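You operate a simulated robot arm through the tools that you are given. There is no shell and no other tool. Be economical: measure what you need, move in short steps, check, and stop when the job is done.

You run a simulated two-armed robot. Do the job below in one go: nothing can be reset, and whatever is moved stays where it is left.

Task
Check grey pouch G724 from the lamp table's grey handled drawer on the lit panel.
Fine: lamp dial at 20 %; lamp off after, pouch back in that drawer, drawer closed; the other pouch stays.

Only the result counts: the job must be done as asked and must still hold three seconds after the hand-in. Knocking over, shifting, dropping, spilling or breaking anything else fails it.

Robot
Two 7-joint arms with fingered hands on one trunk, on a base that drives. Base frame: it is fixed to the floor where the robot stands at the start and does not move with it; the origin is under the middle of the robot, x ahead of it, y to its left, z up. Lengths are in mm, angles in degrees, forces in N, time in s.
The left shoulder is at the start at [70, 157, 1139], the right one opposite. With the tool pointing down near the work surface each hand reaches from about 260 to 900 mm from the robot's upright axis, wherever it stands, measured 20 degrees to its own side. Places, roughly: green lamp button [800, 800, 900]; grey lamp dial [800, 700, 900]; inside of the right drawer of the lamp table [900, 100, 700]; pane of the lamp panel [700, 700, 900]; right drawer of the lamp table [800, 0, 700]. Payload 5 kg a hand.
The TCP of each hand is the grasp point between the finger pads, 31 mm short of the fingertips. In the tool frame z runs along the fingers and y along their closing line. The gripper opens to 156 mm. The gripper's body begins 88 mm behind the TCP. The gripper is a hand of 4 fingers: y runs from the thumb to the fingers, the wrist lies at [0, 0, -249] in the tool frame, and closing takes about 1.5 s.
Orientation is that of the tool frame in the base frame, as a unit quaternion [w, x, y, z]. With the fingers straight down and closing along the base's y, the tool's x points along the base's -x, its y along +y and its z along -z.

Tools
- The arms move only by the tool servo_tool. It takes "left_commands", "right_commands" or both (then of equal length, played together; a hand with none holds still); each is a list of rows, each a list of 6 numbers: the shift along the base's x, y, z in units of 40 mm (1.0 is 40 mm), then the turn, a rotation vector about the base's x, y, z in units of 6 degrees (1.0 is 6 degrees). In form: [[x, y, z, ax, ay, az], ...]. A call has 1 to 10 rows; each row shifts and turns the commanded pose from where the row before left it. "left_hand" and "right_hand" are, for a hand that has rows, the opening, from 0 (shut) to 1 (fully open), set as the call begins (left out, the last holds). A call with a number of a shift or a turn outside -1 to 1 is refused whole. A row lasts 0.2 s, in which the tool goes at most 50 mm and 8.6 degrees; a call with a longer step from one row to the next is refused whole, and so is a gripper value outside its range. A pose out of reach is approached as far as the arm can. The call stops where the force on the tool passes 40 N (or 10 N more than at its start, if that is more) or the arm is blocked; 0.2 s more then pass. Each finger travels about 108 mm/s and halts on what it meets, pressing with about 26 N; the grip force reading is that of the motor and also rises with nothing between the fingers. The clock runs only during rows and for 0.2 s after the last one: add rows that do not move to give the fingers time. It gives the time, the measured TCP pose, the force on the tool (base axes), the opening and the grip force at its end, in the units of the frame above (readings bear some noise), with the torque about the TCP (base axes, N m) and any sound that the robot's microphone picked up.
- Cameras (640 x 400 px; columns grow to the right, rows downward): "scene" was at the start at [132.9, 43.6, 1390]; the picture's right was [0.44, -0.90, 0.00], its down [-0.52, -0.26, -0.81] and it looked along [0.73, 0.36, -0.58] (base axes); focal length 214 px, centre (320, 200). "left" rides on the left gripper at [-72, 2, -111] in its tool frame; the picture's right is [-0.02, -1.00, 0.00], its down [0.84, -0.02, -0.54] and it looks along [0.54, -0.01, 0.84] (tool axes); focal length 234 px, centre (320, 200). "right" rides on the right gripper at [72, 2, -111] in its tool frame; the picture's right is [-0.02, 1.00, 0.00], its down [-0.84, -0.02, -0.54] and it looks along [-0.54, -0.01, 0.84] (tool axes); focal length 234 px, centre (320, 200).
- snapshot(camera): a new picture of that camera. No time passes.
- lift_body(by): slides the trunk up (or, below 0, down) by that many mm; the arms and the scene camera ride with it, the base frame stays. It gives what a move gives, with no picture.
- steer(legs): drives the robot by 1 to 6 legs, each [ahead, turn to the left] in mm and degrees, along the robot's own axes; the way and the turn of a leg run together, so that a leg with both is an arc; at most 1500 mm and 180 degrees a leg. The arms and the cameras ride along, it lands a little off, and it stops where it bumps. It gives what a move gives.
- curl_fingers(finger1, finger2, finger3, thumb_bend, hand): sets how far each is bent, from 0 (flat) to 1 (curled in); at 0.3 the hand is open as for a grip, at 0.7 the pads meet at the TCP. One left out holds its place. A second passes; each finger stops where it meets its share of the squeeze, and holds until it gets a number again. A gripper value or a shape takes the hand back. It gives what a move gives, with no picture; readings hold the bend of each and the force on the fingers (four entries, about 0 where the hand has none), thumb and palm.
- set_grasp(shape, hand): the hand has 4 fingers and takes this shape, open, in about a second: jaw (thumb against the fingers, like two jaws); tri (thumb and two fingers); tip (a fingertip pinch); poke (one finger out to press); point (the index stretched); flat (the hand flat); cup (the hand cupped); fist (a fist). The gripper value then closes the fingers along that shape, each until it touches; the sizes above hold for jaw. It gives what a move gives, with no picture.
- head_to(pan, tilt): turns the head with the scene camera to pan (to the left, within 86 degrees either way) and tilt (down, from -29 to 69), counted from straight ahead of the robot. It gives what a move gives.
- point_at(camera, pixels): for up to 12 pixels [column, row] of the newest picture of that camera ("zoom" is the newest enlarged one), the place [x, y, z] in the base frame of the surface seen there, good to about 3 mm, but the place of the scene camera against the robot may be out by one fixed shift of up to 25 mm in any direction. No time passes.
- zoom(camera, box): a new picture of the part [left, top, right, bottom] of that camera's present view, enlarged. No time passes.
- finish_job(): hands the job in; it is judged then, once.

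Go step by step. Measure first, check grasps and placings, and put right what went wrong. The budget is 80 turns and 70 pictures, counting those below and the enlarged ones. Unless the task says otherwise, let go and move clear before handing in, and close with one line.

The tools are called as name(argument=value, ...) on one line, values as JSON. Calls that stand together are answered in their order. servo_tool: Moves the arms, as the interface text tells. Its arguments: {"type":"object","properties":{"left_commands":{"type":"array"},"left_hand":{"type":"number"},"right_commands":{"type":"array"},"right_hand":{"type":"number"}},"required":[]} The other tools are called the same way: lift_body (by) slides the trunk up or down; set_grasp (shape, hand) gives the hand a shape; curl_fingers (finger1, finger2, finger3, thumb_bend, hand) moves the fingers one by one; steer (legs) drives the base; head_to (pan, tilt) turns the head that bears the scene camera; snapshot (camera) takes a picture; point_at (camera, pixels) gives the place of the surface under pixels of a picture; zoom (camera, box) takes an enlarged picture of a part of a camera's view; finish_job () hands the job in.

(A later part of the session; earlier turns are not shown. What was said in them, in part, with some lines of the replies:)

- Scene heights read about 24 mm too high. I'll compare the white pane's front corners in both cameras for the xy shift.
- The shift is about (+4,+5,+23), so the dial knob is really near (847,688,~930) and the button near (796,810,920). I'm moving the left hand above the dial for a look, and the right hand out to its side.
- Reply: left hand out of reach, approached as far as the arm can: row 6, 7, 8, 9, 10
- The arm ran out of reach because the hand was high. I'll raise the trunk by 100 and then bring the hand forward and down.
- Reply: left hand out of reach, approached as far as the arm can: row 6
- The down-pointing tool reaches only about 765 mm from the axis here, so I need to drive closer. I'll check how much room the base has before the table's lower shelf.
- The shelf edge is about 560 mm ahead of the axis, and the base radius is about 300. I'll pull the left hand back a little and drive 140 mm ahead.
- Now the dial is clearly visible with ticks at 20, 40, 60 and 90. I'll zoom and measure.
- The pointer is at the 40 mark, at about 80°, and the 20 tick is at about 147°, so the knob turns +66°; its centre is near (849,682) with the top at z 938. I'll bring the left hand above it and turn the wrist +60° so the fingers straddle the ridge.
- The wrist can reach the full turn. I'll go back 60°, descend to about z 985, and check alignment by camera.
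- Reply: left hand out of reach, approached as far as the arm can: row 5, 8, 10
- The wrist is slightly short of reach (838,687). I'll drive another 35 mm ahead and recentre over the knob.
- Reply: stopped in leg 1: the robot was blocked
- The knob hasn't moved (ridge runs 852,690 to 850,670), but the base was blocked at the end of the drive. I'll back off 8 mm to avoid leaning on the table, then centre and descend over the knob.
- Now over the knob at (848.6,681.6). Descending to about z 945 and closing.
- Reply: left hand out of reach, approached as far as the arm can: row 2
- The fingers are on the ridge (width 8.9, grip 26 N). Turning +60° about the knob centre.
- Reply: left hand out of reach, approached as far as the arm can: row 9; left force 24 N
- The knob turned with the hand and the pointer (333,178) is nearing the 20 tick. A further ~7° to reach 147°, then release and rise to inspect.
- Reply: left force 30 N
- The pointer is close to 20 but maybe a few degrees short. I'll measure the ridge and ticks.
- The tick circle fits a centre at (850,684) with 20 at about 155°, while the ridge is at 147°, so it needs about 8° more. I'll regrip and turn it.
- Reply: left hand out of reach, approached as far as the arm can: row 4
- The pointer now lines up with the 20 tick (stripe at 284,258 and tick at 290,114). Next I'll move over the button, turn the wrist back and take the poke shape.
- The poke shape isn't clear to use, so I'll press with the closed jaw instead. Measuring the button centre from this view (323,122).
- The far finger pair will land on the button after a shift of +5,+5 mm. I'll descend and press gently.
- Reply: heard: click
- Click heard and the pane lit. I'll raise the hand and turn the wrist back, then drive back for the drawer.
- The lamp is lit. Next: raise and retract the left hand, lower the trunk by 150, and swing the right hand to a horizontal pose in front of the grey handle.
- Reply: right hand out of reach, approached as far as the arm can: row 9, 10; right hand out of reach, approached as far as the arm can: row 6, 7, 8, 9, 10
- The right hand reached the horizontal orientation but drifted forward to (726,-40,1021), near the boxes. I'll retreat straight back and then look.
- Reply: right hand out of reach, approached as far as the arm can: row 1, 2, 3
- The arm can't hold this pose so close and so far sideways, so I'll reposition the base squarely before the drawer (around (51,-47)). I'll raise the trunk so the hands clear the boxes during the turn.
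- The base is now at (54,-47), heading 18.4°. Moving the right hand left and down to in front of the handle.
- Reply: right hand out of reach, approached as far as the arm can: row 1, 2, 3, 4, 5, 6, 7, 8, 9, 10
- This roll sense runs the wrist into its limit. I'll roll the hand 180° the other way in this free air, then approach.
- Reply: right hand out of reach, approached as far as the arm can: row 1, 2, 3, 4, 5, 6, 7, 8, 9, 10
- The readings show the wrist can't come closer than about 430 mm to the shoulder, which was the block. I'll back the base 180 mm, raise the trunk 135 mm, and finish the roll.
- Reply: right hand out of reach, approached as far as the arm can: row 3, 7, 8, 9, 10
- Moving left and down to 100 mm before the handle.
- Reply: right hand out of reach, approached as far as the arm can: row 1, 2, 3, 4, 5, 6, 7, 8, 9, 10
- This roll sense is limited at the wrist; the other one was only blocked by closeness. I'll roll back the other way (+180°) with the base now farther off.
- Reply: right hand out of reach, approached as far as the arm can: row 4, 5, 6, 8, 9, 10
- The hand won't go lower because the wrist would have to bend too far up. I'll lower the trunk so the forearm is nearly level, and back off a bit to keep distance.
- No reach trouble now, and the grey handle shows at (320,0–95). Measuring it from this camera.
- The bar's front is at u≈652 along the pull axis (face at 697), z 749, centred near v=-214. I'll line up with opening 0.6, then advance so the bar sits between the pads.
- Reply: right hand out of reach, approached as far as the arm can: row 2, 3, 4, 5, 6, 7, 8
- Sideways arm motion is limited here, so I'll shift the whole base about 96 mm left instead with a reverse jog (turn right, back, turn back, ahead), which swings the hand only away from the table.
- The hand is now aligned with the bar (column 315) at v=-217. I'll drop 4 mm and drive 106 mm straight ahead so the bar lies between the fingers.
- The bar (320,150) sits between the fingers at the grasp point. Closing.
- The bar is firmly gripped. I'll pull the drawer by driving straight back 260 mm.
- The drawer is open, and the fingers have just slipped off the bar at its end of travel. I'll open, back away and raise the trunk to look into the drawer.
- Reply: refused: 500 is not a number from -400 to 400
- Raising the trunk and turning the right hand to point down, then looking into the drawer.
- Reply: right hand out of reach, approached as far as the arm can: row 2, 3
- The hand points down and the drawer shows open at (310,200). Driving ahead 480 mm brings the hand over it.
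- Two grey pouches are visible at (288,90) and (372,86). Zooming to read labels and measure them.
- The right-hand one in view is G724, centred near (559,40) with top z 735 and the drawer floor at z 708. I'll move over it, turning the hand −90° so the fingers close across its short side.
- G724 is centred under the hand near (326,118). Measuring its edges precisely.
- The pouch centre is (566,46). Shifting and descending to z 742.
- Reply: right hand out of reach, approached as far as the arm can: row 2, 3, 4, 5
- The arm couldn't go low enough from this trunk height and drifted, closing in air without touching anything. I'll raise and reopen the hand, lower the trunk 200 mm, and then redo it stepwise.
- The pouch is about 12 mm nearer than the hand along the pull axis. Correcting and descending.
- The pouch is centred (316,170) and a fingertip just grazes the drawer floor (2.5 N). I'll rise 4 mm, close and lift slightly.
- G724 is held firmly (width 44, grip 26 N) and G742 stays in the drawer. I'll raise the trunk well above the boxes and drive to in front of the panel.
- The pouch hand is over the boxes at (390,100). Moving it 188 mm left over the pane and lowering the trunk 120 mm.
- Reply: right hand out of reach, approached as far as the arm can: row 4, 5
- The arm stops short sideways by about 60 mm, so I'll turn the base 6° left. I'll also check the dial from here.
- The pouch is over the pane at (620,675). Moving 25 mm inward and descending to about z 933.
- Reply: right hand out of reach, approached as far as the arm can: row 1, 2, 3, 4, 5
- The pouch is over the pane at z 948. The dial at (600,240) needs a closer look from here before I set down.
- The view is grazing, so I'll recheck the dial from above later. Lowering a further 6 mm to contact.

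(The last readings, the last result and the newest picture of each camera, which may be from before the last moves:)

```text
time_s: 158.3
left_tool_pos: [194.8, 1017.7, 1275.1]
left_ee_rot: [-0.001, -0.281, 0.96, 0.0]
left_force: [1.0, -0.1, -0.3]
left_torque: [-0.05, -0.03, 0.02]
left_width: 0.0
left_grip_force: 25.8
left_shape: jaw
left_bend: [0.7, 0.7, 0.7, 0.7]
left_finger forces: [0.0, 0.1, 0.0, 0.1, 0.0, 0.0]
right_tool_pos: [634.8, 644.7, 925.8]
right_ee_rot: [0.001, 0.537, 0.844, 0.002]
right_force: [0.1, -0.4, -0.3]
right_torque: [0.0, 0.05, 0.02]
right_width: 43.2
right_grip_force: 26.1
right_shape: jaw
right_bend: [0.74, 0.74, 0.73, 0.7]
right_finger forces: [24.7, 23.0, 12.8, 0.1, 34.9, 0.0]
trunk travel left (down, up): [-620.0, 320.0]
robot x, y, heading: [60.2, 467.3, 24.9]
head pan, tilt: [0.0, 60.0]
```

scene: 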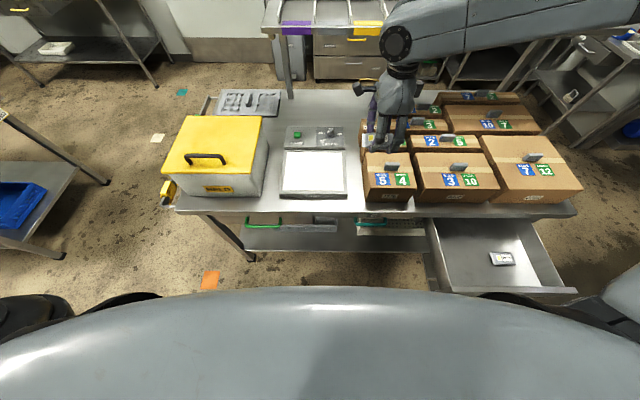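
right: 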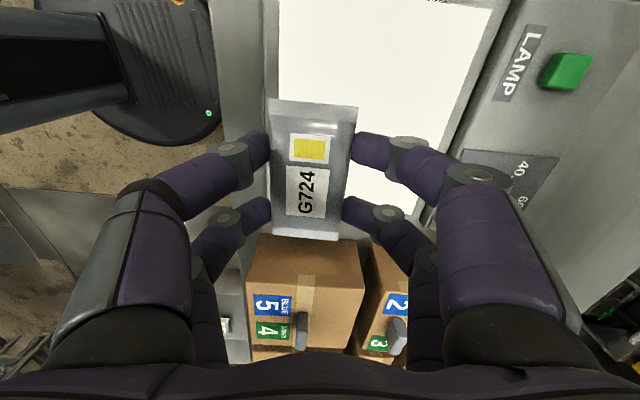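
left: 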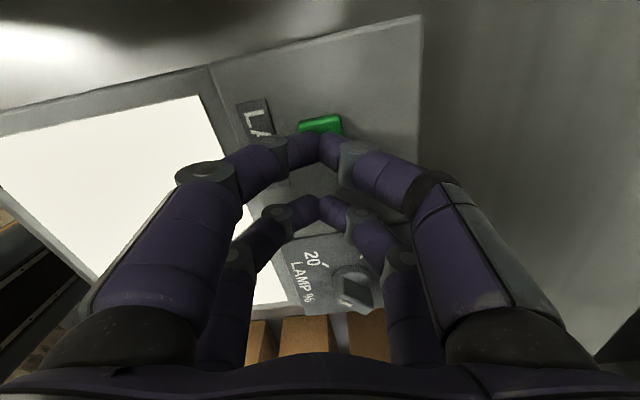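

It's essentially at contact. Opening the hand, then rising 80 mm to look.

servo_tool(right_commands=[[0, 0, 0, 0, 0, 0], [0, 0, 0, 0, 0, 0], [0, 0, 0, 0, 0, 0], [0, 0, 0, 0, 0, 0], [0, 0, 0, 0, 0, 0], [0, 0, 0, 0, 0, 0]], right_hand=0.8)

lift_body(by=90)

snapshot(camera="right")

zoom(camera="scene", box=[240, 110, 400, 210])

```text
time_s: 159.7
left_tool_pos: [194.0, 1019.1, 1275.2]
left_ee_rot: [-0.002, -0.281, 0.96, 0.0]
left_force: [-0.4, 0.6, -0.4]
left_torque: [-0.01, 0.03, 0.02]
left_width: 0.0
left_grip_force: 26.4
left_shape: jaw
left_bend: [0.7, 0.7, 0.7, 0.7]
left_finger forces: [0.0, 0.0, 0.0, 0.0, 0.1, 0.1]
right_tool_pos: [635.7, 644.7, 927.4]
right_ee_rot: [-0.001, 0.537, 0.843, 0.003]
right_force: [0.1, -0.8, -0.5]
right_torque: [0.0, -0.02, -0.02]
right_width: 124.6
right_grip_force: 0.1
right_shape: jaw
right_bend: [0.26, 0.26, 0.26, 0.47]
right_finger forces: [0.1, 0.1, 0.0, 0.0, 0.0, 0.0]
trunk travel left (down, up): [-620.0, 320.0]
robot x, y, heading: [62.0, 469.2, 24.9]
head pan, tilt: [0.0, 60.0]
```

```text
time_s: 161.0
left_tool_pos: [195.5, 1018.7, 1364.2]
left_ee_rot: [-0.002, -0.281, 0.96, 0.0]
left_force: [0.1, 0.4, 1.2]
left_torque: [0.01, -0.01, -0.02]
left_width: 0.0
left_grip_force: 25.1
left_shape: jaw
left_bend: [0.7, 0.7, 0.7, 0.7]
left_finger forces: [0.0, 0.0, 0.0, 0.1, 0.0, 0.1]
right_tool_pos: [636.2, 644.7, 1017.9]
right_ee_rot: [0.001, 0.536, 0.844, 0.001]
right_force: [0.3, 0.5, -0.1]
right_torque: [0.04, 0.0, 0.03]
right_width: 124.3
right_grip_force: 0.0
right_shape: jaw
right_bend: [0.26, 0.26, 0.26, 0.47]
right_finger forces: [0.1, 0.0, 0.1, 0.0, 0.1, 0.0]
trunk travel left (down, up): [-710.0, 230.0]
robot x, y, heading: [61.9, 464.1, 24.9]
head pan, tilt: [0.0, 60.0]
```

```text
15 pictures are left
```

right: 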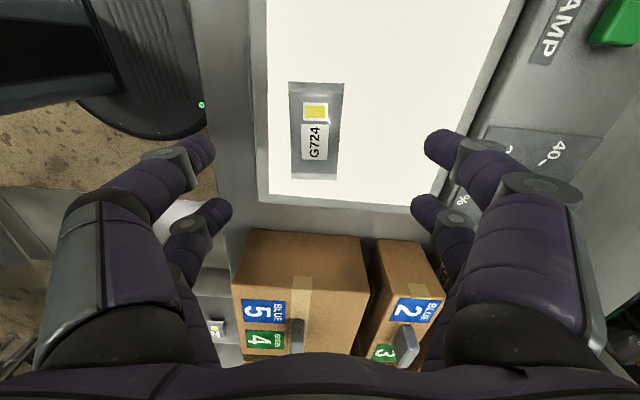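

```text
4.00 times, centred on (320, 160) of scene
```

zoom: 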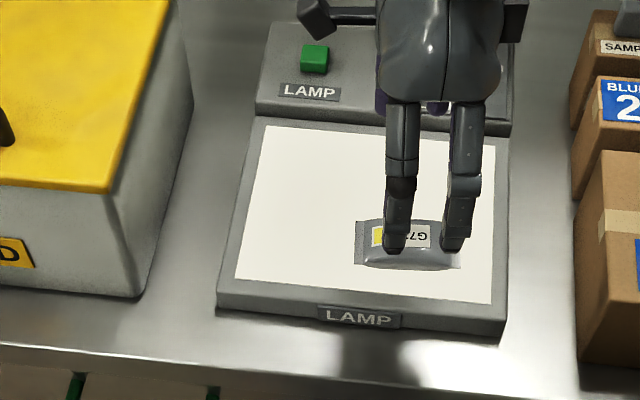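

The pouch lies on the lit pane at (317,130). I'll draw the hand back to let it rest several seconds in the light, and check the dial from the head camera.

servo_tool(right_commands=[[0, 0, 0.5, 0, 0, 0], [-0.8, -0.26, 0, 0, 0, 0], [-0.8, -0.26, 0, 0, 0, 0], [-0.8, -0.26, 0, 0, 0, 0], [-0.8, -0.26, 0, 0, 0, 0], [0, 0, 0, 0, 0, 0], [0, 0, 0, 0, 0, 0], [0, 0, 0, 0, 0, 0], [0, 0, 0, 0, 0, 0], [0, 0, 0, 0, 0, 0]])

zoom(camera="scene", box=[300, 100, 380, 150])

snapshot(camera="right")

```text
time_s: 163.2
left_tool_pos: [195.8, 1018.3, 1364.3]
left_ee_rot: [-0.002, -0.281, 0.96, 0.0]
left_force: [-0.3, -1.1, 0.8]
left_torque: [-0.04, 0.01, -0.01]
left_width: 0.0
left_grip_force: 25.8
left_shape: jaw
left_bend: [0.7, 0.7, 0.7, 0.7]
left_finger forces: [0.0, 0.0, 0.1, 0.0, 0.0, 0.1]
right_tool_pos: [506.1, 604.0, 1038.2]
right_ee_rot: [0.0, 0.537, 0.844, 0.003]
right_force: [0.5, -0.2, -0.6]
right_torque: [0.0, 0.01, 0.02]
right_width: 124.3
right_grip_force: 0.0
right_shape: jaw
right_bend: [0.26, 0.26, 0.26, 0.47]
right_finger forces: [0.1, 0.0, 0.1, 0.1, 0.0, 0.0]
trunk travel left (down, up): [-710.0, 230.0]
robot x, y, heading: [57.4, 464.4, 24.7]
head pan, tilt: [0.0, 60.0]
```

```text
8.00 times, centred on (340, 125) of scene
```

zoom: 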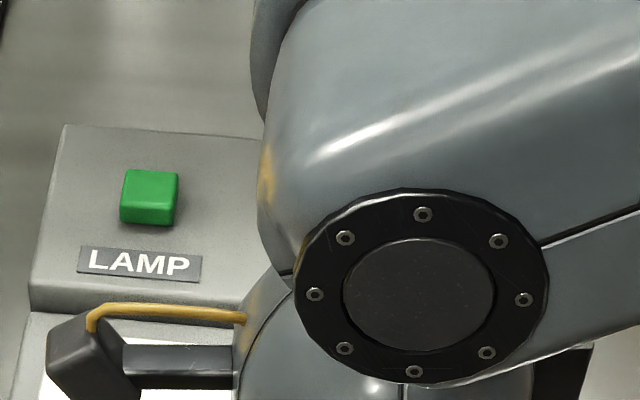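

```text
12 pictures are left
```

right: 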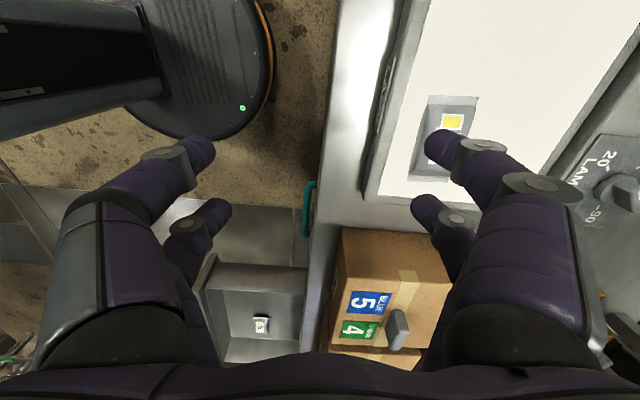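

The pouch has lain in the light for over 3 s at rest. I'll reverse my exact moves to regrasp it.

servo_tool(right_commands=[[0.8, 0.26, 0, 0, 0, 0], [0.8, 0.26, 0, 0, 0, 0], [0.8, 0.26, 0, 0, 0, 0], [0.8, 0.26, 0, 0, 0, 0], [0, 0, -0.5, 0, 0, 0], [0, 0, 0, 0, 0, 0]])

snapshot(camera="right")

point_at(camera="right", pixels=[[316, 130], [292, 130], [342, 130], [316, 88], [316, 174]])

```text
time_s: 164.6
left_tool_pos: [193.8, 1018.1, 1363.8]
left_ee_rot: [-0.002, -0.28, 0.96, -0.001]
left_force: [-0.4, -0.5, 0.4]
left_torque: [0.01, 0.02, 0.02]
left_width: 0.1
left_grip_force: 25.9
left_shape: jaw
left_bend: [0.7, 0.7, 0.7, 0.7]
left_finger forces: [0.1, 0.1, 0.0, 0.1, 0.1, 0.0]
right_tool_pos: [635.3, 646.1, 1018.5]
right_ee_rot: [0.001, 0.536, 0.844, 0.003]
right_force: [0.0, 0.6, 0.6]
right_torque: [-0.03, 0.01, 0.01]
right_width: 124.8
right_grip_force: 0.0
right_shape: jaw
right_bend: [0.26, 0.26, 0.26, 0.47]
right_finger forces: [0.1, 0.1, 0.0, 0.1, 0.0, 0.1]
trunk travel left (down, up): [-710.0, 230.0]
robot x, y, heading: [60.9, 461.0, 24.4]
head pan, tilt: [0.0, 60.0]
```

```text
11 pictures are left
```

right: 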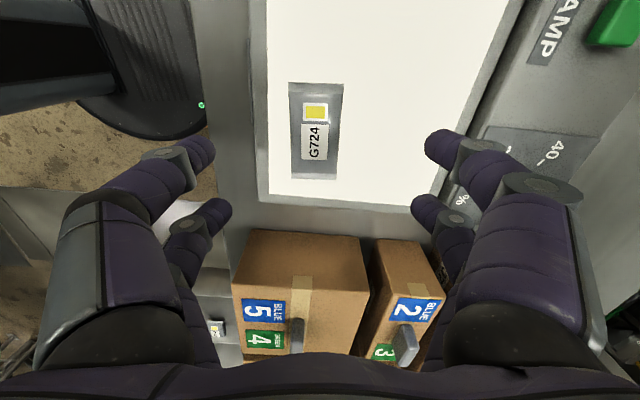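

```text
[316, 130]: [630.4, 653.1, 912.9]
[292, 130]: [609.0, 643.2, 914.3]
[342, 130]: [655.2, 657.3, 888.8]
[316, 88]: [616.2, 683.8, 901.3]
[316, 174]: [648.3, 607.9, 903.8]
```

Same relation as at release. Lowering the trunk 91 mm, closing, and lifting.

lift_body(by=-91)

servo_tool(right_commands=[[0, 0, 0, 0, 0, 0], [0, 0, 0, 0, 0, 0], [0, 0, 0, 0, 0, 0], [0, 0, 0, 0, 0, 0], [0, 0, 0, 0, 0, 0], [0, 0, 0, 0, 0, 0]], right_hand=0)

lift_body(by=211)

snapshot(camera="right")

```text
time_s: 165.8
left_tool_pos: [194.1, 1017.8, 1273.5]
left_ee_rot: [-0.002, -0.28, 0.96, -0.001]
left_force: [-0.1, -1.0, 0.5]
left_torque: [0.02, 0.01, 0.02]
left_width: 0.0
left_grip_force: 26.0
left_shape: jaw
left_bend: [0.7, 0.7, 0.7, 0.7]
left_finger forces: [0.0, 0.1, 0.0, 0.0, 0.0, 0.0]
right_tool_pos: [635.2, 644.9, 926.7]
right_ee_rot: [0.0, 0.536, 0.844, 0.003]
right_force: [-0.1, 0.2, 0.5]
right_torque: [0.02, 0.02, -0.02]
right_width: 124.5
right_grip_force: 0.1
right_shape: jaw
right_bend: [0.26, 0.26, 0.26, 0.47]
right_finger forces: [0.1, 0.0, 0.0, 0.0, 0.0, 0.0]
trunk travel left (down, up): [-619.0, 321.0]
robot x, y, heading: [65.1, 464.4, 24.9]
head pan, tilt: [0.0, 60.0]
```

```text
time_s: 167.2
left_tool_pos: [194.7, 1018.2, 1272.9]
left_ee_rot: [-0.002, -0.281, 0.96, -0.001]
left_force: [1.0, 0.2, -1.0]
left_torque: [-0.03, -0.03, 0.04]
left_width: 0.1
left_grip_force: 25.7
left_shape: jaw
left_bend: [0.7, 0.7, 0.7, 0.7]
left_finger forces: [0.0, 0.0, 0.0, 0.1, 0.0, 0.1]
right_tool_pos: [635.3, 644.2, 926.3]
right_ee_rot: [0.001, 0.537, 0.844, 0.003]
right_force: [0.2, 0.8, -0.6]
right_torque: [0.01, -0.02, -0.01]
right_width: 43.5
right_grip_force: 25.8
right_shape: jaw
right_bend: [0.74, 0.74, 0.74, 0.7]
right_finger forces: [23.6, 23.6, 23.4, 0.1, 23.9, 0.0]
trunk travel left (down, up): [-619.0, 321.0]
robot x, y, heading: [57.9, 470.5, 24.8]
head pan, tilt: [0.0, 60.0]
```

```text
time_s: 169.5
left_tool_pos: [194.6, 1020.0, 1483.8]
left_ee_rot: [-0.001, -0.281, 0.96, -0.001]
left_force: [0.3, 0.4, -0.5]
left_torque: [0.02, -0.01, -0.01]
left_width: 0.2
left_grip_force: 25.5
left_shape: jaw
left_bend: [0.7, 0.7, 0.7, 0.7]
left_finger forces: [0.0, 0.0, 0.0, 0.0, 0.1, 0.0]
right_tool_pos: [635.6, 645.6, 1137.1]
right_ee_rot: [0.0, 0.537, 0.844, 0.002]
right_force: [-0.5, -0.5, -0.6]
right_torque: [-0.07, 0.02, 0.03]
right_width: 43.3
right_grip_force: 26.4
right_shape: jaw
right_bend: [0.74, 0.74, 0.74, 0.7]
right_finger forces: [23.6, 23.6, 23.3, 0.0, 23.8, 0.1]
trunk travel left (down, up): [-830.0, 110.0]
robot x, y, heading: [59.1, 462.9, 24.9]
head pan, tilt: [0.0, 60.0]
```

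```text
10 pictures are left
```

right: 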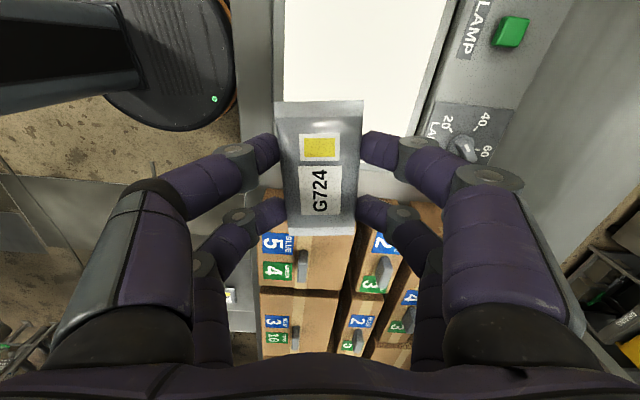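

G724 is held again. Driving back to the drawer position (−27,23), heading 18°, with the trunk still high.

steer(legs=[[0, 54], [-450, 0], [0, -60.8]])

servo_tool(right_commands=[[0, -0.8, 0, 0, 0, 0], [0, -0.8, 0, 0, 0, 0], [0, -0.4, 0, 0, 0, 0], [0, 0, 0, 0, 0, 0]])

snapshot(camera="right")

point_at(camera="right", pixels=[[320, 250], [320, 300], [180, 100], [440, 100], [320, 60], [420, 200], [230, 200], [330, 330]])

```text
time_s: 177.3
left_tool_pos: [167.5, 557.6, 1483.6]
left_ee_rot: [-0.002, -0.228, 0.974, 0.0]
left_force: [0.0, -0.1, -0.2]
left_torque: [0.0, 0.03, -0.01]
left_width: 0.1
left_grip_force: 25.7
left_shape: jaw
left_bend: [0.7, 0.7, 0.7, 0.7]
left_finger forces: [0.1, 0.0, 0.1, 0.0, 0.1, 0.1]
right_tool_pos: [565.7, 139.6, 1138.3]
right_ee_rot: [0.001, 0.582, 0.813, 0.002]
right_force: [-0.4, -0.5, 0.2]
right_torque: [-0.01, 0.01, 0.01]
right_width: 43.3
right_grip_force: 25.8
right_shape: jaw
right_bend: [0.74, 0.74, 0.74, 0.7]
right_finger forces: [23.3, 23.3, 23.1, 0.1, 23.5, 0.0]
trunk travel left (down, up): [-830.0, 110.0]
robot x, y, heading: [-24.6, 22.8, 18.4]
head pan, tilt: [0.0, 60.0]
```

```text
time_s: 178.3
left_tool_pos: [168.9, 557.9, 1483.7]
left_ee_rot: [-0.002, -0.229, 0.973, -0.001]
left_force: [-0.9, 0.4, -0.6]
left_torque: [0.01, 0.0, 0.03]
left_width: 0.2
left_grip_force: 26.1
left_shape: jaw
left_bend: [0.7, 0.7, 0.7, 0.7]
left_finger forces: [0.2, 0.1, 0.1, 0.0, 0.1, 0.0]
right_tool_pos: [565.4, 59.3, 1136.6]
right_ee_rot: [0.0, 0.582, 0.813, 0.001]
right_force: [-0.2, -0.1, -0.5]
right_torque: [-0.02, -0.03, 0.0]
right_width: 43.0
right_grip_force: 26.1
right_shape: jaw
right_bend: [0.74, 0.74, 0.74, 0.7]
right_finger forces: [23.3, 23.3, 23.2, 0.0, 23.5, 0.0]
trunk travel left (down, up): [-830.0, 110.0]
robot x, y, heading: [-28.5, 17.6, 18.5]
head pan, tilt: [0.0, 60.0]
```

```text
9 pictures are left
```

right: 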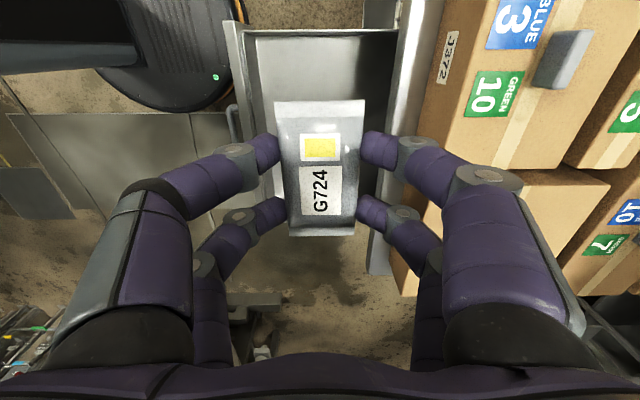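

```text
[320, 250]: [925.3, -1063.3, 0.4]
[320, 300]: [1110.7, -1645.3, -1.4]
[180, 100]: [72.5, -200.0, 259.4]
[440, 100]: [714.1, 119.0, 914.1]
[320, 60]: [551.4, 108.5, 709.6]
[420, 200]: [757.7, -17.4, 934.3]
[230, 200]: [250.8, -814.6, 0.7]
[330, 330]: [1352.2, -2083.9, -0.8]
```

I'll shift 21 mm to the original spot and lower the trunk 365 mm, the same configuration as at pick-up.

servo_tool(right_commands=[[-0.21, -0.49, 0, 0, 0, 0], [0, 0, 0, 0, 0, 0]])

lift_body(by=-365)

snapshot(camera="right")

```text
time_s: 178.9
left_tool_pos: [168.7, 557.1, 1484.7]
left_ee_rot: [-0.001, -0.228, 0.974, -0.001]
left_force: [0.7, -1.1, 0.8]
left_torque: [-0.01, -0.02, -0.03]
left_width: 0.1
left_grip_force: 26.0
left_shape: jaw
left_bend: [0.7, 0.7, 0.7, 0.7]
left_finger forces: [0.0, 0.1, 0.0, 0.1, 0.1, 0.0]
right_tool_pos: [556.7, 39.1, 1136.9]
right_ee_rot: [0.001, 0.581, 0.814, 0.001]
right_force: [0.6, -0.2, -0.7]
right_torque: [-0.01, 0.0, 0.0]
right_width: 42.7
right_grip_force: 25.8
right_shape: jaw
right_bend: [0.74, 0.74, 0.74, 0.7]
right_finger forces: [23.3, 23.4, 23.2, 0.0, 23.5, 0.0]
trunk travel left (down, up): [-830.0, 110.0]
robot x, y, heading: [-26.5, 22.5, 18.5]
head pan, tilt: [0.0, 60.0]
```

```text
time_s: 182.4
left_tool_pos: [167.6, 557.9, 1120.1]
left_ee_rot: [-0.002, -0.229, 0.973, 0.0]
left_force: [-0.4, 1.2, -0.4]
left_torque: [0.0, 0.01, 0.03]
left_width: 0.2
left_grip_force: 25.9
left_shape: jaw
left_bend: [0.7, 0.7, 0.7, 0.7]
left_finger forces: [0.0, 0.0, 0.1, 0.1, 0.0, 0.1]
right_tool_pos: [557.5, 39.5, 774.1]
right_ee_rot: [0.002, 0.582, 0.813, 0.002]
right_force: [0.8, -0.1, 0.8]
right_torque: [-0.05, -0.04, 0.01]
right_width: 42.7
right_grip_force: 26.2
right_shape: jaw
right_bend: [0.74, 0.74, 0.74, 0.7]
right_finger forces: [23.3, 23.3, 23.2, 0.0, 23.5, 0.0]
trunk travel left (down, up): [-465.0, 475.0]
robot x, y, heading: [-29.1, 21.0, 18.4]
head pan, tilt: [0.0, 60.0]
```

```text
8 pictures are left
```

right: 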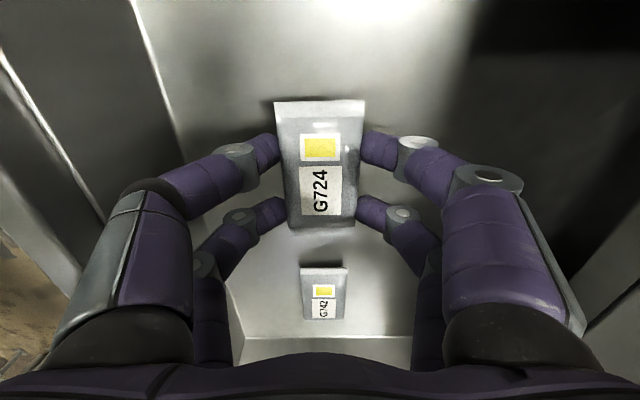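

The pouch is just above the drawer floor beside G742. Lowering 26 mm, opening, and rising out.

lift_body(by=-26)

servo_tool(right_commands=[[0, 0, 0, 0, 0, 0], [0, 0, 0, 0, 0, 0], [0, 0, 0, 0, 0, 0], [0, 0, 0, 0, 0, 0], [0, 0, 0, 0, 0, 0]], right_hand=0.75)

lift_body(by=170)

snapshot(camera="right")

point_at(camera="right", pixels=[[316, 130], [240, 130], [200, 130], [180, 130], [160, 130], [140, 130], [120, 130], [100, 130], [450, 130], [150, 180]])

```text
time_s: 183.2
left_tool_pos: [167.9, 556.5, 1093.9]
left_ee_rot: [-0.002, -0.228, 0.974, 0.0]
left_force: [0.0, -0.7, 0.2]
left_torque: [0.02, 0.01, -0.01]
left_width: 0.0
left_grip_force: 25.3
left_shape: jaw
left_bend: [0.7, 0.7, 0.7, 0.7]
left_finger forces: [0.0, 0.0, 0.0, 0.1, 0.0, 0.1]
right_tool_pos: [556.5, 39.6, 746.3]
right_ee_rot: [0.0, 0.582, 0.813, 0.002]
right_force: [0.4, -0.3, -1.7]
right_torque: [0.02, 0.03, 0.01]
right_width: 43.0
right_grip_force: 25.8
right_shape: jaw
right_bend: [0.74, 0.74, 0.74, 0.7]
right_finger forces: [24.1, 23.8, 23.6, 0.0, 24.3, 0.1]
trunk travel left (down, up): [-439.0, 501.0]
robot x, y, heading: [-30.4, 22.5, 18.3]
head pan, tilt: [0.0, 60.0]
```

```text
time_s: 184.4
left_tool_pos: [168.6, 557.1, 1093.7]
left_ee_rot: [-0.002, -0.228, 0.974, 0.0]
left_force: [-0.3, 0.3, 0.3]
left_torque: [0.01, 0.01, -0.01]
left_width: 0.0
left_grip_force: 25.8
left_shape: jaw
left_bend: [0.7, 0.7, 0.7, 0.7]
left_finger forces: [0.0, 0.0, 0.0, 0.1, 0.0, 0.0]
right_tool_pos: [557.8, 38.9, 746.9]
right_ee_rot: [0.0, 0.581, 0.814, 0.001]
right_force: [0.2, 0.4, 0.6]
right_torque: [0.02, -0.03, -0.01]
right_width: 116.9
right_grip_force: 0.1
right_shape: jaw
right_bend: [0.27, 0.27, 0.27, 0.53]
right_finger forces: [0.1, 0.0, 0.0, 0.0, 0.1, 0.1]
trunk travel left (down, up): [-439.0, 501.0]
robot x, y, heading: [-25.0, 21.3, 18.5]
head pan, tilt: [0.0, 60.0]
```

```text
time_s: 186.3
left_tool_pos: [167.9, 557.2, 1264.0]
left_ee_rot: [-0.002, -0.228, 0.974, -0.001]
left_force: [-1.2, 0.4, -0.1]
left_torque: [-0.02, 0.05, -0.01]
left_width: 0.0
left_grip_force: 25.8
left_shape: jaw
left_bend: [0.7, 0.7, 0.7, 0.7]
left_finger forces: [0.0, 0.0, 0.0, 0.0, 0.0, 0.0]
right_tool_pos: [556.5, 39.6, 916.8]
right_ee_rot: [0.0, 0.581, 0.814, 0.002]
right_force: [-0.4, 0.2, -0.2]
right_torque: [-0.01, 0.02, 0.01]
right_width: 116.7
right_grip_force: 0.1
right_shape: jaw
right_bend: [0.27, 0.27, 0.27, 0.53]
right_finger forces: [0.0, 0.0, 0.0, 0.0, 0.1, 0.1]
trunk travel left (down, up): [-609.0, 331.0]
robot x, y, heading: [-27.8, 24.7, 18.6]
head pan, tilt: [0.0, 60.0]
```

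```text
7 pictures are left
```

right: 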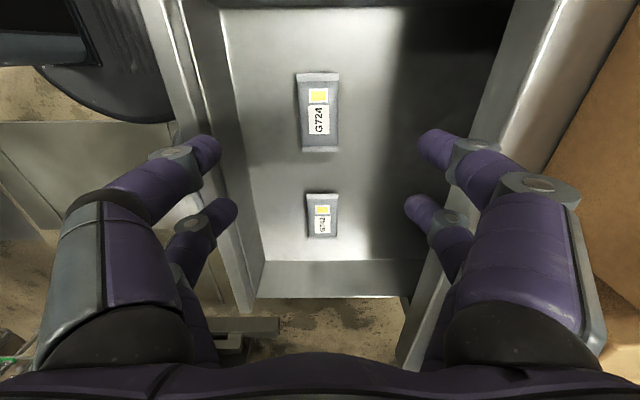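

```text
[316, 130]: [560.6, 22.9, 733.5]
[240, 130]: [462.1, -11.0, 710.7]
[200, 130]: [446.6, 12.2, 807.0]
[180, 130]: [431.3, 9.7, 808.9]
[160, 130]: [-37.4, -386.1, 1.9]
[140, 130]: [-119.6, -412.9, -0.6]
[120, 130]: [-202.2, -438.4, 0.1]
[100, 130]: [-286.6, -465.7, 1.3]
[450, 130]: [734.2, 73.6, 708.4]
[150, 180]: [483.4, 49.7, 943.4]
```

G724 is back flat in the drawer next to G742. I'll turn the hand to neutral and shut it, back off in front of the drawer, and lower it to push the handle.

servo_tool(right_commands=[[0.06, -0.19, 0, 0, 0, 1], [0.06, -0.19, 0, 0, 0, 1], [0.06, -0.19, 0, 0, 0, 1], [0.06, -0.19, 0, 0, 0, 1], [0.06, -0.19, 0, 0, 0, 1], [0.06, -0.19, 0, 0, 0, 1], [0.06, -0.19, 0, 0, 0, 1], [0.06, -0.19, 0, 0, 0, 1], [0.06, -0.19, 0, 0, 0, 1], [0.06, -0.19, 0, 0, 0, 1]], right_hand=0)

servo_tool(right_commands=[[0, 0, 0, 0, 0, 1], [0, 0, 0, 0, 0, 1], [0, 0, 0, 0, 0, 1], [0, 0, 0, 0, 0, 1], [0, 0, 0, 0, 0, 1]])

steer(legs=[[-255, 0]])

lift_body(by=-165)

snapshot(camera="right")

point_at(camera="right", pixels=[[320, 60], [320, 100], [320, 140], [320, 230], [320, 260], [320, 300]])

```text
time_s: 188.5
left_tool_pos: [167.7, 556.7, 1263.6]
left_ee_rot: [-0.003, -0.228, 0.974, 0.0]
left_force: [0.7, 0.0, -0.2]
left_torque: [0.02, 0.02, 0.02]
left_width: 0.0
left_grip_force: 26.3
left_shape: jaw
left_bend: [0.7, 0.7, 0.7, 0.7]
left_finger forces: [0.0, 0.0, 0.0, 0.0, 0.0, 0.1]
right_tool_pos: [580.9, -38.1, 916.6]
right_ee_rot: [-0.001, 0.096, 0.995, 0.002]
right_force: [0.3, 0.6, 0.6]
right_torque: [-0.04, -0.01, 0.0]
right_width: 0.1
right_grip_force: 26.0
right_shape: jaw
right_bend: [0.7, 0.7, 0.7, 0.7]
right_finger forces: [0.1, 0.0, 0.0, 0.0, 0.1, 0.1]
trunk travel left (down, up): [-609.0, 331.0]
robot x, y, heading: [-28.1, 21.5, 18.5]
head pan, tilt: [0.0, 60.0]
```

```text
time_s: 189.7
left_tool_pos: [168.3, 557.4, 1263.0]
left_ee_rot: [-0.001, -0.227, 0.974, 0.0]
left_force: [-0.4, 0.2, -0.4]
left_torque: [-0.02, 0.02, 0.0]
left_width: 0.4
left_grip_force: 25.9
left_shape: jaw
left_bend: [0.7, 0.7, 0.7, 0.7]
left_finger forces: [0.1, 0.1, 0.1, 0.0, 0.0, 0.0]
right_tool_pos: [580.2, -36.2, 916.5]
right_ee_rot: [-0.002, -0.166, 0.986, 0.002]
right_force: [-0.1, 0.2, 0.2]
right_torque: [0.01, 0.02, -0.02]
right_width: 0.0
right_grip_force: 25.7
right_shape: jaw
right_bend: [0.7, 0.7, 0.7, 0.7]
right_finger forces: [0.0, 0.0, 0.0, 0.0, 0.1, 0.0]
trunk travel left (down, up): [-609.0, 331.0]
robot x, y, heading: [-27.7, 20.0, 18.4]
head pan, tilt: [0.0, 60.0]
```

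```text
time_s: 191.5
left_tool_pos: [-76.6, 475.7, 1263.3]
left_ee_rot: [-0.001, -0.227, 0.974, -0.002]
left_force: [-0.6, 0.1, -1.0]
left_torque: [-0.02, -0.02, 0.02]
left_width: 0.0
left_grip_force: 26.0
left_shape: jaw
left_bend: [0.7, 0.7, 0.7, 0.7]
left_finger forces: [0.0, 0.1, 0.1, 0.2, 0.1, 0.1]
right_tool_pos: [337.9, -117.3, 916.7]
right_ee_rot: [-0.002, -0.164, 0.986, 0.002]
right_force: [-0.2, -0.6, 0.0]
right_torque: [0.0, -0.02, -0.01]
right_width: 0.0
right_grip_force: 25.9
right_shape: jaw
right_bend: [0.7, 0.7, 0.7, 0.7]
right_finger forces: [0.0, 0.1, 0.0, 0.0, 0.0, 0.1]
trunk travel left (down, up): [-609.0, 331.0]
robot x, y, heading: [-270.5, -57.5, 18.7]
head pan, tilt: [0.0, 60.0]
```

```text
time_s: 193.4
left_tool_pos: [-77.2, 475.1, 1098.0]
left_ee_rot: [-0.002, -0.228, 0.974, -0.001]
left_force: [0.8, 0.7, -1.4]
left_torque: [0.02, 0.01, 0.03]
left_width: 0.0
left_grip_force: 26.0
left_shape: jaw
left_bend: [0.7, 0.7, 0.7, 0.7]
left_finger forces: [0.1, 0.0, 0.1, 0.0, 0.1, 0.0]
right_tool_pos: [336.9, -118.1, 751.1]
right_ee_rot: [0.0, -0.164, 0.986, 0.002]
right_force: [-0.4, 0.2, 0.0]
right_torque: [-0.03, 0.0, -0.01]
right_width: 0.0
right_grip_force: 25.8
right_shape: jaw
right_bend: [0.7, 0.7, 0.7, 0.7]
right_finger forces: [0.0, 0.0, 0.0, 0.0, 0.1, 0.1]
trunk travel left (down, up): [-444.0, 496.0]
robot x, y, heading: [-272.4, -61.2, 18.8]
head pan, tilt: [0.0, 60.0]
```

```text
6 pictures are left
```

right: 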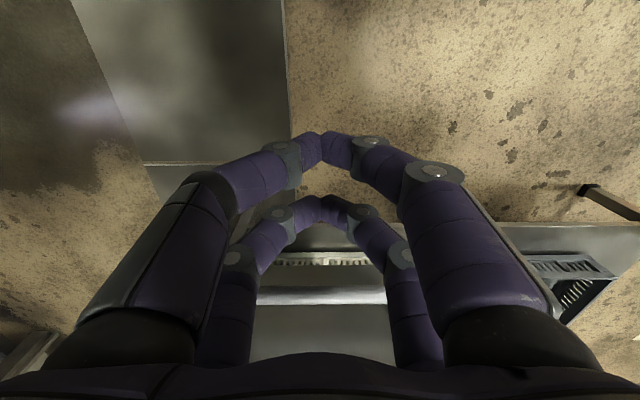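

```text
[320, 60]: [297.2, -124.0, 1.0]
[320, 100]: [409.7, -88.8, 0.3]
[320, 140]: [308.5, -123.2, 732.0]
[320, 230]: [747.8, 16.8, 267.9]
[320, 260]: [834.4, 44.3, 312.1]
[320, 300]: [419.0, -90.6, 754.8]
```

The handle bar is at u≈370 (320,295), directly ahead of the closed hand at 284. Driving 305 mm ahead to push the drawer in.

steer(legs=[[305, 0]])

servo_tool(right_commands=[[0.19, 0.062, 0, 0, 0, 0], [0.19, 0.062, 0, 0, 0, 0], [0.19, 0.062, 0, 0, 0, 0]])

snapshot(camera="right")

point_at(camera="right", pixels=[[320, 290], [320, 300], [320, 310], [320, 320], [320, 330], [320, 340]])

```text
time_s: 195.5
left_tool_pos: [216.0, 574.2, 1098.4]
left_ee_rot: [-0.003, -0.229, 0.974, 0.0]
left_force: [-0.4, -0.8, -0.3]
left_torque: [0.01, 0.01, 0.02]
left_width: 0.0
left_grip_force: 26.2
left_shape: jaw
left_bend: [0.7, 0.7, 0.7, 0.7]
left_finger forces: [0.0, 0.0, 0.1, 0.0, 0.0, 0.0]
right_tool_pos: [630.6, -18.9, 750.6]
right_ee_rot: [-0.001, -0.166, 0.986, 0.001]
right_force: [-0.6, -0.4, 0.3]
right_torque: [0.0, 0.02, 0.05]
right_width: 0.2
right_grip_force: 26.0
right_shape: jaw
right_bend: [0.7, 0.7, 0.7, 0.7]
right_finger forces: [0.1, 0.0, 0.0, 0.0, 0.0, 0.1]
trunk travel left (down, up): [-444.0, 496.0]
robot x, y, heading: [22.1, 35.4, 18.6]
head pan, tilt: [0.0, 60.0]
```

```text
time_s: 196.3
left_tool_pos: [216.4, 573.7, 1098.4]
left_ee_rot: [-0.002, -0.229, 0.973, -0.001]
left_force: [0.9, 0.7, 0.3]
left_torque: [0.02, -0.02, 0.01]
left_width: 0.0
left_grip_force: 26.2
left_shape: jaw
left_bend: [0.7, 0.7, 0.7, 0.7]
left_finger forces: [0.0, 0.1, 0.0, 0.1, 0.0, 0.0]
right_tool_pos: [652.2, -11.0, 752.2]
right_ee_rot: [-0.002, -0.165, 0.986, 0.002]
right_force: [0.0, 0.2, -0.2]
right_torque: [-0.01, -0.01, -0.01]
right_width: 0.0
right_grip_force: 26.3
right_shape: jaw
right_bend: [0.7, 0.7, 0.7, 0.7]
right_finger forces: [0.0, 0.0, 0.0, 0.1, 0.1, 0.0]
trunk travel left (down, up): [-444.0, 496.0]
robot x, y, heading: [17.5, 39.2, 18.6]
head pan, tilt: [0.0, 60.0]
```

```text
5 pictures are left
```

right: 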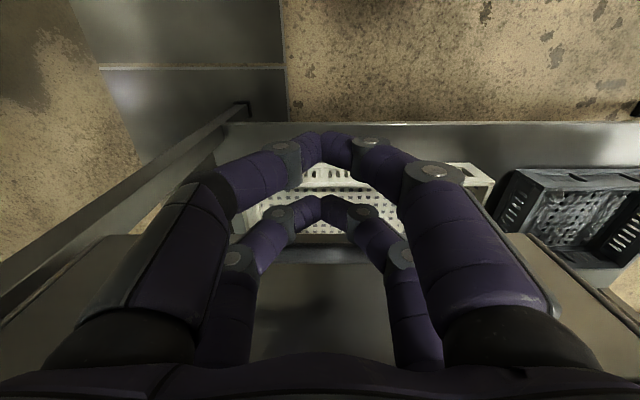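

```text
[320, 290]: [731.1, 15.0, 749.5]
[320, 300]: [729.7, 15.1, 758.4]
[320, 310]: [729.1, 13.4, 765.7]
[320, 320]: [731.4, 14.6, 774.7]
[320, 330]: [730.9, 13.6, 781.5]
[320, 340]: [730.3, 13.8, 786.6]
```

The drawer face is back at u≈699 (was 697 when closed). A further small push should show firm resistance if it's fully shut.

servo_tool(right_commands=[[0.12, 0.04, 0, 0, 0, 0], [0.12, 0.04, 0, 0, 0, 0], [0.12, 0.04, 0, 0, 0, 0], [0.12, 0.04, 0, 0, 0, 0]])

```text
time_s: 197.2
left_tool_pos: [215.1, 573.9, 1099.0]
left_ee_rot: [-0.002, -0.228, 0.974, -0.001]
left_force: [0.9, 0.5, -0.4]
left_torque: [-0.01, 0.03, 0.02]
left_width: 0.0
left_grip_force: 26.0
left_shape: jaw
left_bend: [0.7, 0.7, 0.7, 0.7]
left_finger forces: [0.0, 0.0, 0.0, 0.0, 0.0, 0.1]
right_tool_pos: [659.0, -9.4, 749.8]
right_ee_rot: [-0.009, -0.164, 0.986, -0.001]
right_force: [-19.4, -6.0, 15.0]
right_torque: [-0.17, -0.52, -0.49]
right_width: 0.0
right_grip_force: 26.5
right_shape: jaw
right_bend: [0.7, 0.7, 0.7, 0.7]
right_finger forces: [0.0, 2.2, 18.7, 0.1, 0.0, 0.1]
trunk travel left (down, up): [-444.0, 496.0]
robot x, y, heading: [16.8, 37.6, 18.6]
head pan, tilt: [0.0, 60.0]
stopped in row 4 (right hand): the force on the tool passed its limit at 46 N (the readings are from after the stop); the commanded pose is now the measured one
```

Firm resistance at 46 N: the drawer is shut. Now I'll back away, raise the trunk and right hand high above the boxes, and drive to the lamp.

steer(legs=[[-150, 0]])

lift_body(by=300)

servo_tool(right_commands=[[-0.3, -0.1, 0.9, 0, 0, 0], [-0.3, -0.1, 0.9, 0, 0, 0], [-0.3, -0.1, 0.9, 0, 0, 0], [-0.3, -0.1, 0.9, 0, 0, 0], [-0.3, -0.1, 0.9, 0, 0, 0]])

steer(legs=[[0, 24.7], [528, 0], [0, -24.7]])

```text
time_s: 198.6
left_tool_pos: [71.4, 525.8, 1098.5]
left_ee_rot: [-0.001, -0.23, 0.973, -0.001]
left_force: [0.2, 0.1, -0.7]
left_torque: [0.0, -0.06, -0.03]
left_width: 0.0
left_grip_force: 26.2
left_shape: jaw
left_bend: [0.7, 0.7, 0.7, 0.7]
left_finger forces: [0.1, 0.0, 0.0, 0.1, 0.0, 0.1]
right_tool_pos: [519.7, -56.1, 749.1]
right_ee_rot: [-0.008, -0.165, 0.986, 0.0]
right_force: [0.2, -1.4, -0.5]
right_torque: [0.03, -0.03, 0.01]
right_width: 0.0
right_grip_force: 26.0
right_shape: jaw
right_bend: [0.7, 0.7, 0.7, 0.7]
right_finger forces: [0.0, 0.1, 0.0, 0.1, 0.1, 0.1]
trunk travel left (down, up): [-444.0, 496.0]
robot x, y, heading: [-118.0, -4.8, 18.6]
head pan, tilt: [0.0, 60.0]
```

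```text
time_s: 201.6
left_tool_pos: [73.1, 525.9, 1398.4]
left_ee_rot: [-0.001, -0.231, 0.973, 0.0]
left_force: [-0.6, -0.3, -0.5]
left_torque: [0.0, -0.02, 0.05]
left_width: 0.0
left_grip_force: 25.8
left_shape: jaw
left_bend: [0.7, 0.7, 0.7, 0.7]
left_finger forces: [0.0, 0.0, 0.0, 0.0, 0.0, 0.0]
right_tool_pos: [520.5, -54.5, 1047.6]
right_ee_rot: [-0.008, -0.165, 0.986, -0.001]
right_force: [0.2, 0.8, 0.2]
right_torque: [-0.03, 0.0, -0.02]
right_width: 0.3
right_grip_force: 25.9
right_shape: jaw
right_bend: [0.7, 0.7, 0.7, 0.7]
right_finger forces: [0.0, 0.0, 0.0, 0.1, 0.0, 0.1]
trunk travel left (down, up): [-744.0, 196.0]
robot x, y, heading: [-122.5, -7.7, 18.7]
head pan, tilt: [0.0, 60.0]
```

```text
time_s: 202.8
left_tool_pos: [71.1, 525.5, 1398.2]
left_ee_rot: [-0.002, -0.229, 0.974, 0.0]
left_force: [-0.9, 0.0, 0.2]
left_torque: [-0.01, -0.04, 0.01]
left_width: 0.1
left_grip_force: 25.5
left_shape: jaw
left_bend: [0.7, 0.7, 0.7, 0.7]
left_finger forces: [0.0, 0.0, 0.1, 0.0, 0.1, 0.0]
right_tool_pos: [459.3, -75.7, 1231.5]
right_ee_rot: [-0.008, -0.165, 0.986, -0.001]
right_force: [0.1, -0.5, 0.2]
right_torque: [-0.01, -0.03, -0.02]
right_width: 0.2
right_grip_force: 25.5
right_shape: jaw
right_bend: [0.7, 0.7, 0.7, 0.7]
right_finger forces: [0.0, 0.0, 0.0, 0.0, 0.1, 0.1]
trunk travel left (down, up): [-744.0, 196.0]
robot x, y, heading: [-120.8, -3.1, 18.7]
head pan, tilt: [0.0, 60.0]
```

```text
time_s: 208.4
left_tool_pos: [457.4, 889.3, 1397.8]
left_ee_rot: [-0.003, -0.229, 0.973, -0.001]
left_force: [-0.1, -0.9, -0.5]
left_torque: [0.01, 0.0, 0.02]
left_width: 0.2
left_grip_force: 26.2
left_shape: jaw
left_bend: [0.7, 0.7, 0.7, 0.7]
left_finger forces: [0.0, 0.0, 0.0, 0.0, 0.0, 0.0]
right_tool_pos: [845.1, 289.2, 1231.1]
right_ee_rot: [-0.008, -0.165, 0.986, -0.001]
right_force: [-0.1, -0.8, -0.6]
right_torque: [-0.02, 0.01, -0.01]
right_width: 0.0
right_grip_force: 26.1
right_shape: jaw
right_bend: [0.7, 0.7, 0.7, 0.7]
right_finger forces: [0.0, 0.0, 0.1, 0.0, 0.0, 0.0]
trunk travel left (down, up): [-744.0, 196.0]
robot x, y, heading: [265.8, 355.6, 18.7]
head pan, tilt: [0.0, 60.0]
```

The base is back at the lamp position. Lowering the trunk 120 mm and bringing the left hand over the button.

lift_body(by=-120)

servo_tool(left_commands=[[0.9, -0.23, -0.3, 0, 0, 0], [0.9, -0.23, -0.3, 0, 0, 0], [0.9, -0.23, -0.5, 0, 0, 0], [0.9, -0.23, -0.6, 0, 0, 0], [0.9, -0.23, -0.7, 0, 0, 0], [0.9, -0.23, -0.7, 0, 0, 0], [0.9, -0.23, -0.7, 0, 0, 0], [0.9, -0.23, -0.7, 0, 0, 0], [0.9, -0.23, -0.7, 0, 0, 0], [0, 0, -0.7, 0, 0, 0]], left_hand=0)

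snapshot(camera="left")

point_at(camera="left", pixels=[[320, 145], [320, 110], [330, 90], [310, 90], [340, 80], [300, 100]])

```text
time_s: 209.9
left_tool_pos: [459.4, 890.5, 1278.4]
left_ee_rot: [-0.002, -0.229, 0.973, -0.001]
left_force: [-0.9, 0.5, -0.1]
left_torque: [-0.03, -0.02, 0.01]
left_width: 0.0
left_grip_force: 26.2
left_shape: jaw
left_bend: [0.7, 0.7, 0.7, 0.7]
left_finger forces: [0.0, 0.0, 0.0, 0.0, 0.0, 0.0]
right_tool_pos: [846.5, 287.4, 1110.1]
right_ee_rot: [-0.008, -0.165, 0.986, 0.001]
right_force: [-0.3, -0.5, -0.3]
right_torque: [-0.02, 0.0, 0.04]
right_width: 0.0
right_grip_force: 25.7
right_shape: jaw
right_bend: [0.7, 0.7, 0.7, 0.7]
right_finger forces: [0.0, 0.0, 0.0, 0.0, 0.0, 0.1]
trunk travel left (down, up): [-624.0, 316.0]
robot x, y, heading: [263.4, 352.5, 18.7]
head pan, tilt: [0.0, 60.0]
```

```text
time_s: 212.1
left_tool_pos: [780.8, 806.3, 1041.9]
left_ee_rot: [-0.001, -0.229, 0.973, -0.001]
left_force: [0.0, 0.5, 0.0]
left_torque: [0.0, -0.02, -0.03]
left_width: 0.0
left_grip_force: 25.9
left_shape: jaw
left_bend: [0.7, 0.7, 0.7, 0.7]
left_finger forces: [0.1, 0.0, 0.0, 0.0, 0.1, 0.0]
right_tool_pos: [845.2, 289.5, 1109.2]
right_ee_rot: [-0.007, -0.164, 0.986, 0.0]
right_force: [0.0, 0.3, 0.2]
right_torque: [0.0, -0.02, 0.01]
right_width: 0.0
right_grip_force: 25.9
right_shape: jaw
right_bend: [0.7, 0.7, 0.7, 0.7]
right_finger forces: [0.0, 0.1, 0.0, 0.0, 0.0, 0.0]
trunk travel left (down, up): [-624.0, 316.0]
robot x, y, heading: [264.9, 353.1, 18.9]
head pan, tilt: [0.0, 60.0]
```

```text
4 pictures are left
```

left: 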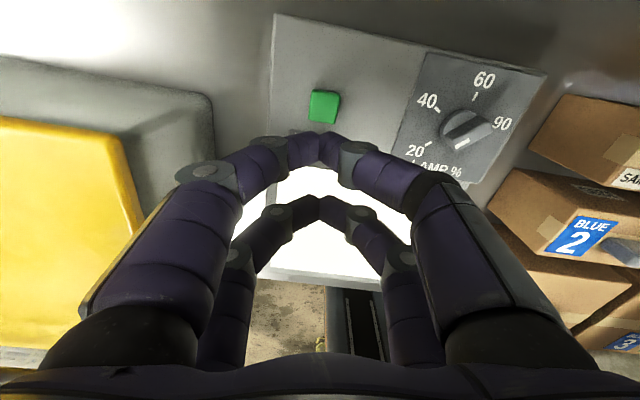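

```text
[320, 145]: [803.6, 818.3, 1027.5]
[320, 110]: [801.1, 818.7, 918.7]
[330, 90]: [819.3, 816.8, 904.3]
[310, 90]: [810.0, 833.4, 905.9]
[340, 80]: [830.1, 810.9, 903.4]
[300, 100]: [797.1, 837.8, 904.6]
```

The dial stripe points to 20, and the fingertip at (804,818) is straight above the button. Pressing down.

servo_tool(left_commands=[[0, 0, -0.7, 0, 0, 0], [0, 0, -0.7, 0, 0, 0], [0, 0, -0.5, 0, 0, 0], [0, 0, -0.25, 0, 0, 0], [0, 0, -0.15, 0, 0, 0], [0, 0, -0.1, 0, 0, 0]])

```text
time_s: 213.5
left_tool_pos: [780.9, 805.9, 947.4]
left_ee_rot: [-0.002, -0.229, 0.973, 0.0]
left_force: [1.5, 1.5, 8.5]
left_torque: [0.15, -0.2, 0.05]
left_width: 0.2
left_grip_force: 26.5
left_shape: jaw
left_bend: [0.7, 0.7, 0.7, 0.7]
left_finger forces: [0.1, 0.0, 0.1, 0.0, 0.1, 0.0]
right_tool_pos: [846.0, 287.9, 1109.5]
right_ee_rot: [-0.008, -0.165, 0.986, 0.0]
right_force: [-0.1, -0.9, -0.1]
right_torque: [0.01, -0.02, -0.01]
right_width: 0.0
right_grip_force: 26.5
right_shape: jaw
right_bend: [0.7, 0.7, 0.7, 0.7]
right_finger forces: [0.1, 0.0, 0.0, 0.0, 0.1, 0.1]
trunk travel left (down, up): [-624.0, 316.0]
robot x, y, heading: [262.8, 359.2, 18.8]
head pan, tilt: [0.0, 60.0]
heard: click
```

Click heard. Raising the hand, backing off, and checking that the lamp is dark and the drawer shut.

servo_tool(left_commands=[[0, 0, 0.7, 0, 0, 0], [0, 0, 0.9, 0, 0, 0], [0, 0, 0.9, 0, 0, 0], [0, 0, 0.9, 0, 0, 0], [0, 0, 0.9, 0, 0, 0], [0, 0, 0.9, 0, 0, 0]])

steer(legs=[[-300, 0]])

head_to(pan=-10, tilt=38)

snapshot(camera="scene")

```text
time_s: 214.9
left_tool_pos: [780.4, 805.4, 1154.2]
left_ee_rot: [-0.002, -0.23, 0.973, 0.0]
left_force: [-0.2, -0.5, -0.5]
left_torque: [-0.01, -0.03, -0.01]
left_width: 0.0
left_grip_force: 26.1
left_shape: jaw
left_bend: [0.7, 0.7, 0.7, 0.7]
left_finger forces: [0.1, 0.0, 0.0, 0.0, 0.0, 0.0]
right_tool_pos: [845.1, 287.9, 1110.1]
right_ee_rot: [-0.007, -0.165, 0.986, 0.001]
right_force: [0.1, -0.2, -0.3]
right_torque: [0.03, -0.05, 0.0]
right_width: 0.2
right_grip_force: 26.2
right_shape: jaw
right_bend: [0.7, 0.7, 0.7, 0.7]
right_finger forces: [0.0, 0.1, 0.0, 0.0, 0.1, 0.1]
trunk travel left (down, up): [-624.0, 316.0]
robot x, y, heading: [264.0, 357.2, 18.5]
head pan, tilt: [0.0, 60.0]
```

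```text
time_s: 216.9
left_tool_pos: [493.8, 711.2, 1153.4]
left_ee_rot: [-0.002, -0.23, 0.973, 0.0]
left_force: [-0.4, -0.1, 0.6]
left_torque: [-0.02, -0.01, -0.03]
left_width: 0.2
left_grip_force: 26.0
left_shape: jaw
left_bend: [0.7, 0.7, 0.7, 0.7]
left_finger forces: [0.1, 0.0, 0.0, 0.0, 0.1, 0.1]
right_tool_pos: [560.1, 191.8, 1109.2]
right_ee_rot: [-0.009, -0.165, 0.986, 0.0]
right_force: [-0.3, 0.1, -1.2]
right_torque: [0.02, 0.01, 0.03]
right_width: 0.3
right_grip_force: 25.8
right_shape: jaw
right_bend: [0.7, 0.7, 0.7, 0.7]
right_finger forces: [0.0, 0.0, 0.0, 0.0, 0.0, 0.1]
trunk travel left (down, up): [-624.0, 316.0]
robot x, y, heading: [-23.4, 259.4, 18.5]
head pan, tilt: [0.0, 60.0]
```

```text
time_s: 217.8
left_tool_pos: [493.5, 712.0, 1154.5]
left_ee_rot: [-0.002, -0.229, 0.973, 0.0]
left_force: [0.2, 0.1, 0.1]
left_torque: [0.0, -0.02, -0.01]
left_width: 0.1
left_grip_force: 26.9
left_shape: jaw
left_bend: [0.7, 0.7, 0.7, 0.7]
left_finger forces: [0.0, 0.1, 0.0, 0.0, 0.1, 0.0]
right_tool_pos: [559.9, 194.1, 1109.4]
right_ee_rot: [-0.009, -0.166, 0.986, 0.002]
right_force: [0.6, -0.4, 0.0]
right_torque: [-0.01, 0.01, 0.0]
right_width: 0.0
right_grip_force: 26.1
right_shape: jaw
right_bend: [0.7, 0.7, 0.7, 0.7]
right_finger forces: [0.0, 0.0, 0.1, 0.1, 0.0, 0.1]
trunk travel left (down, up): [-624.0, 316.0]
robot x, y, heading: [-22.1, 257.5, 18.3]
head pan, tilt: [-10.0, 38.0]
```

```text
3 pictures are left
```

scene: 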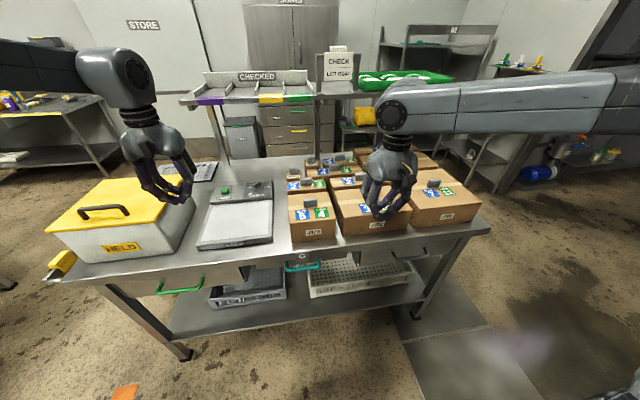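

The pane (235,222) is dark again and the boxes are in place. One zoom to confirm the grey-handled drawer and one for the dial.

zoom(camera="scene", box=[330, 230, 450, 305])

zoom(camera="scene", box=[195, 175, 291, 235])

```text
5.33 times, centred on (390, 268) of scene
```

zoom: 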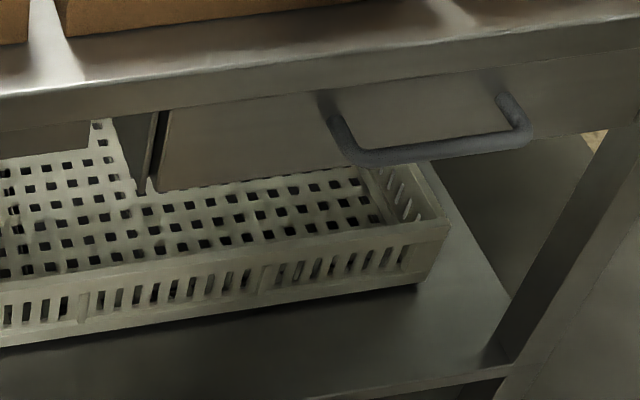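

```text
6.67 times, centred on (243, 205) of scene
```

zoom: 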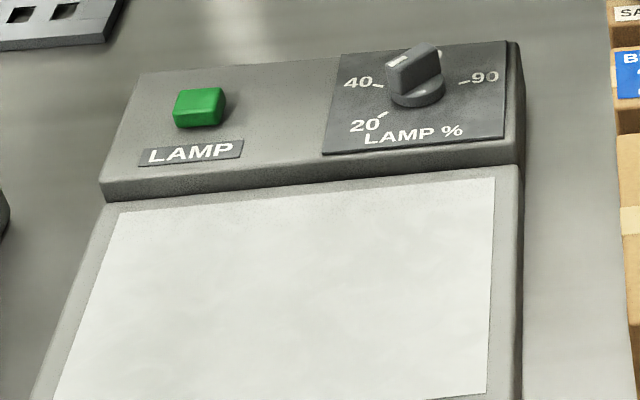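

The drawer is shut, the lamp is off and the dial ridge points to 20, with both hands empty and clear of the table. I'm handing in.

finish_job()

```text
The job is handed in.
```

I set the lamp dial to 20 % and lit the lamp. Pouch G724 lay on the lit panel for a few seconds, then went back in the grey-handled drawer beside the untouched G742. The drawer is closed, the lamp is off, and both hands are clear.
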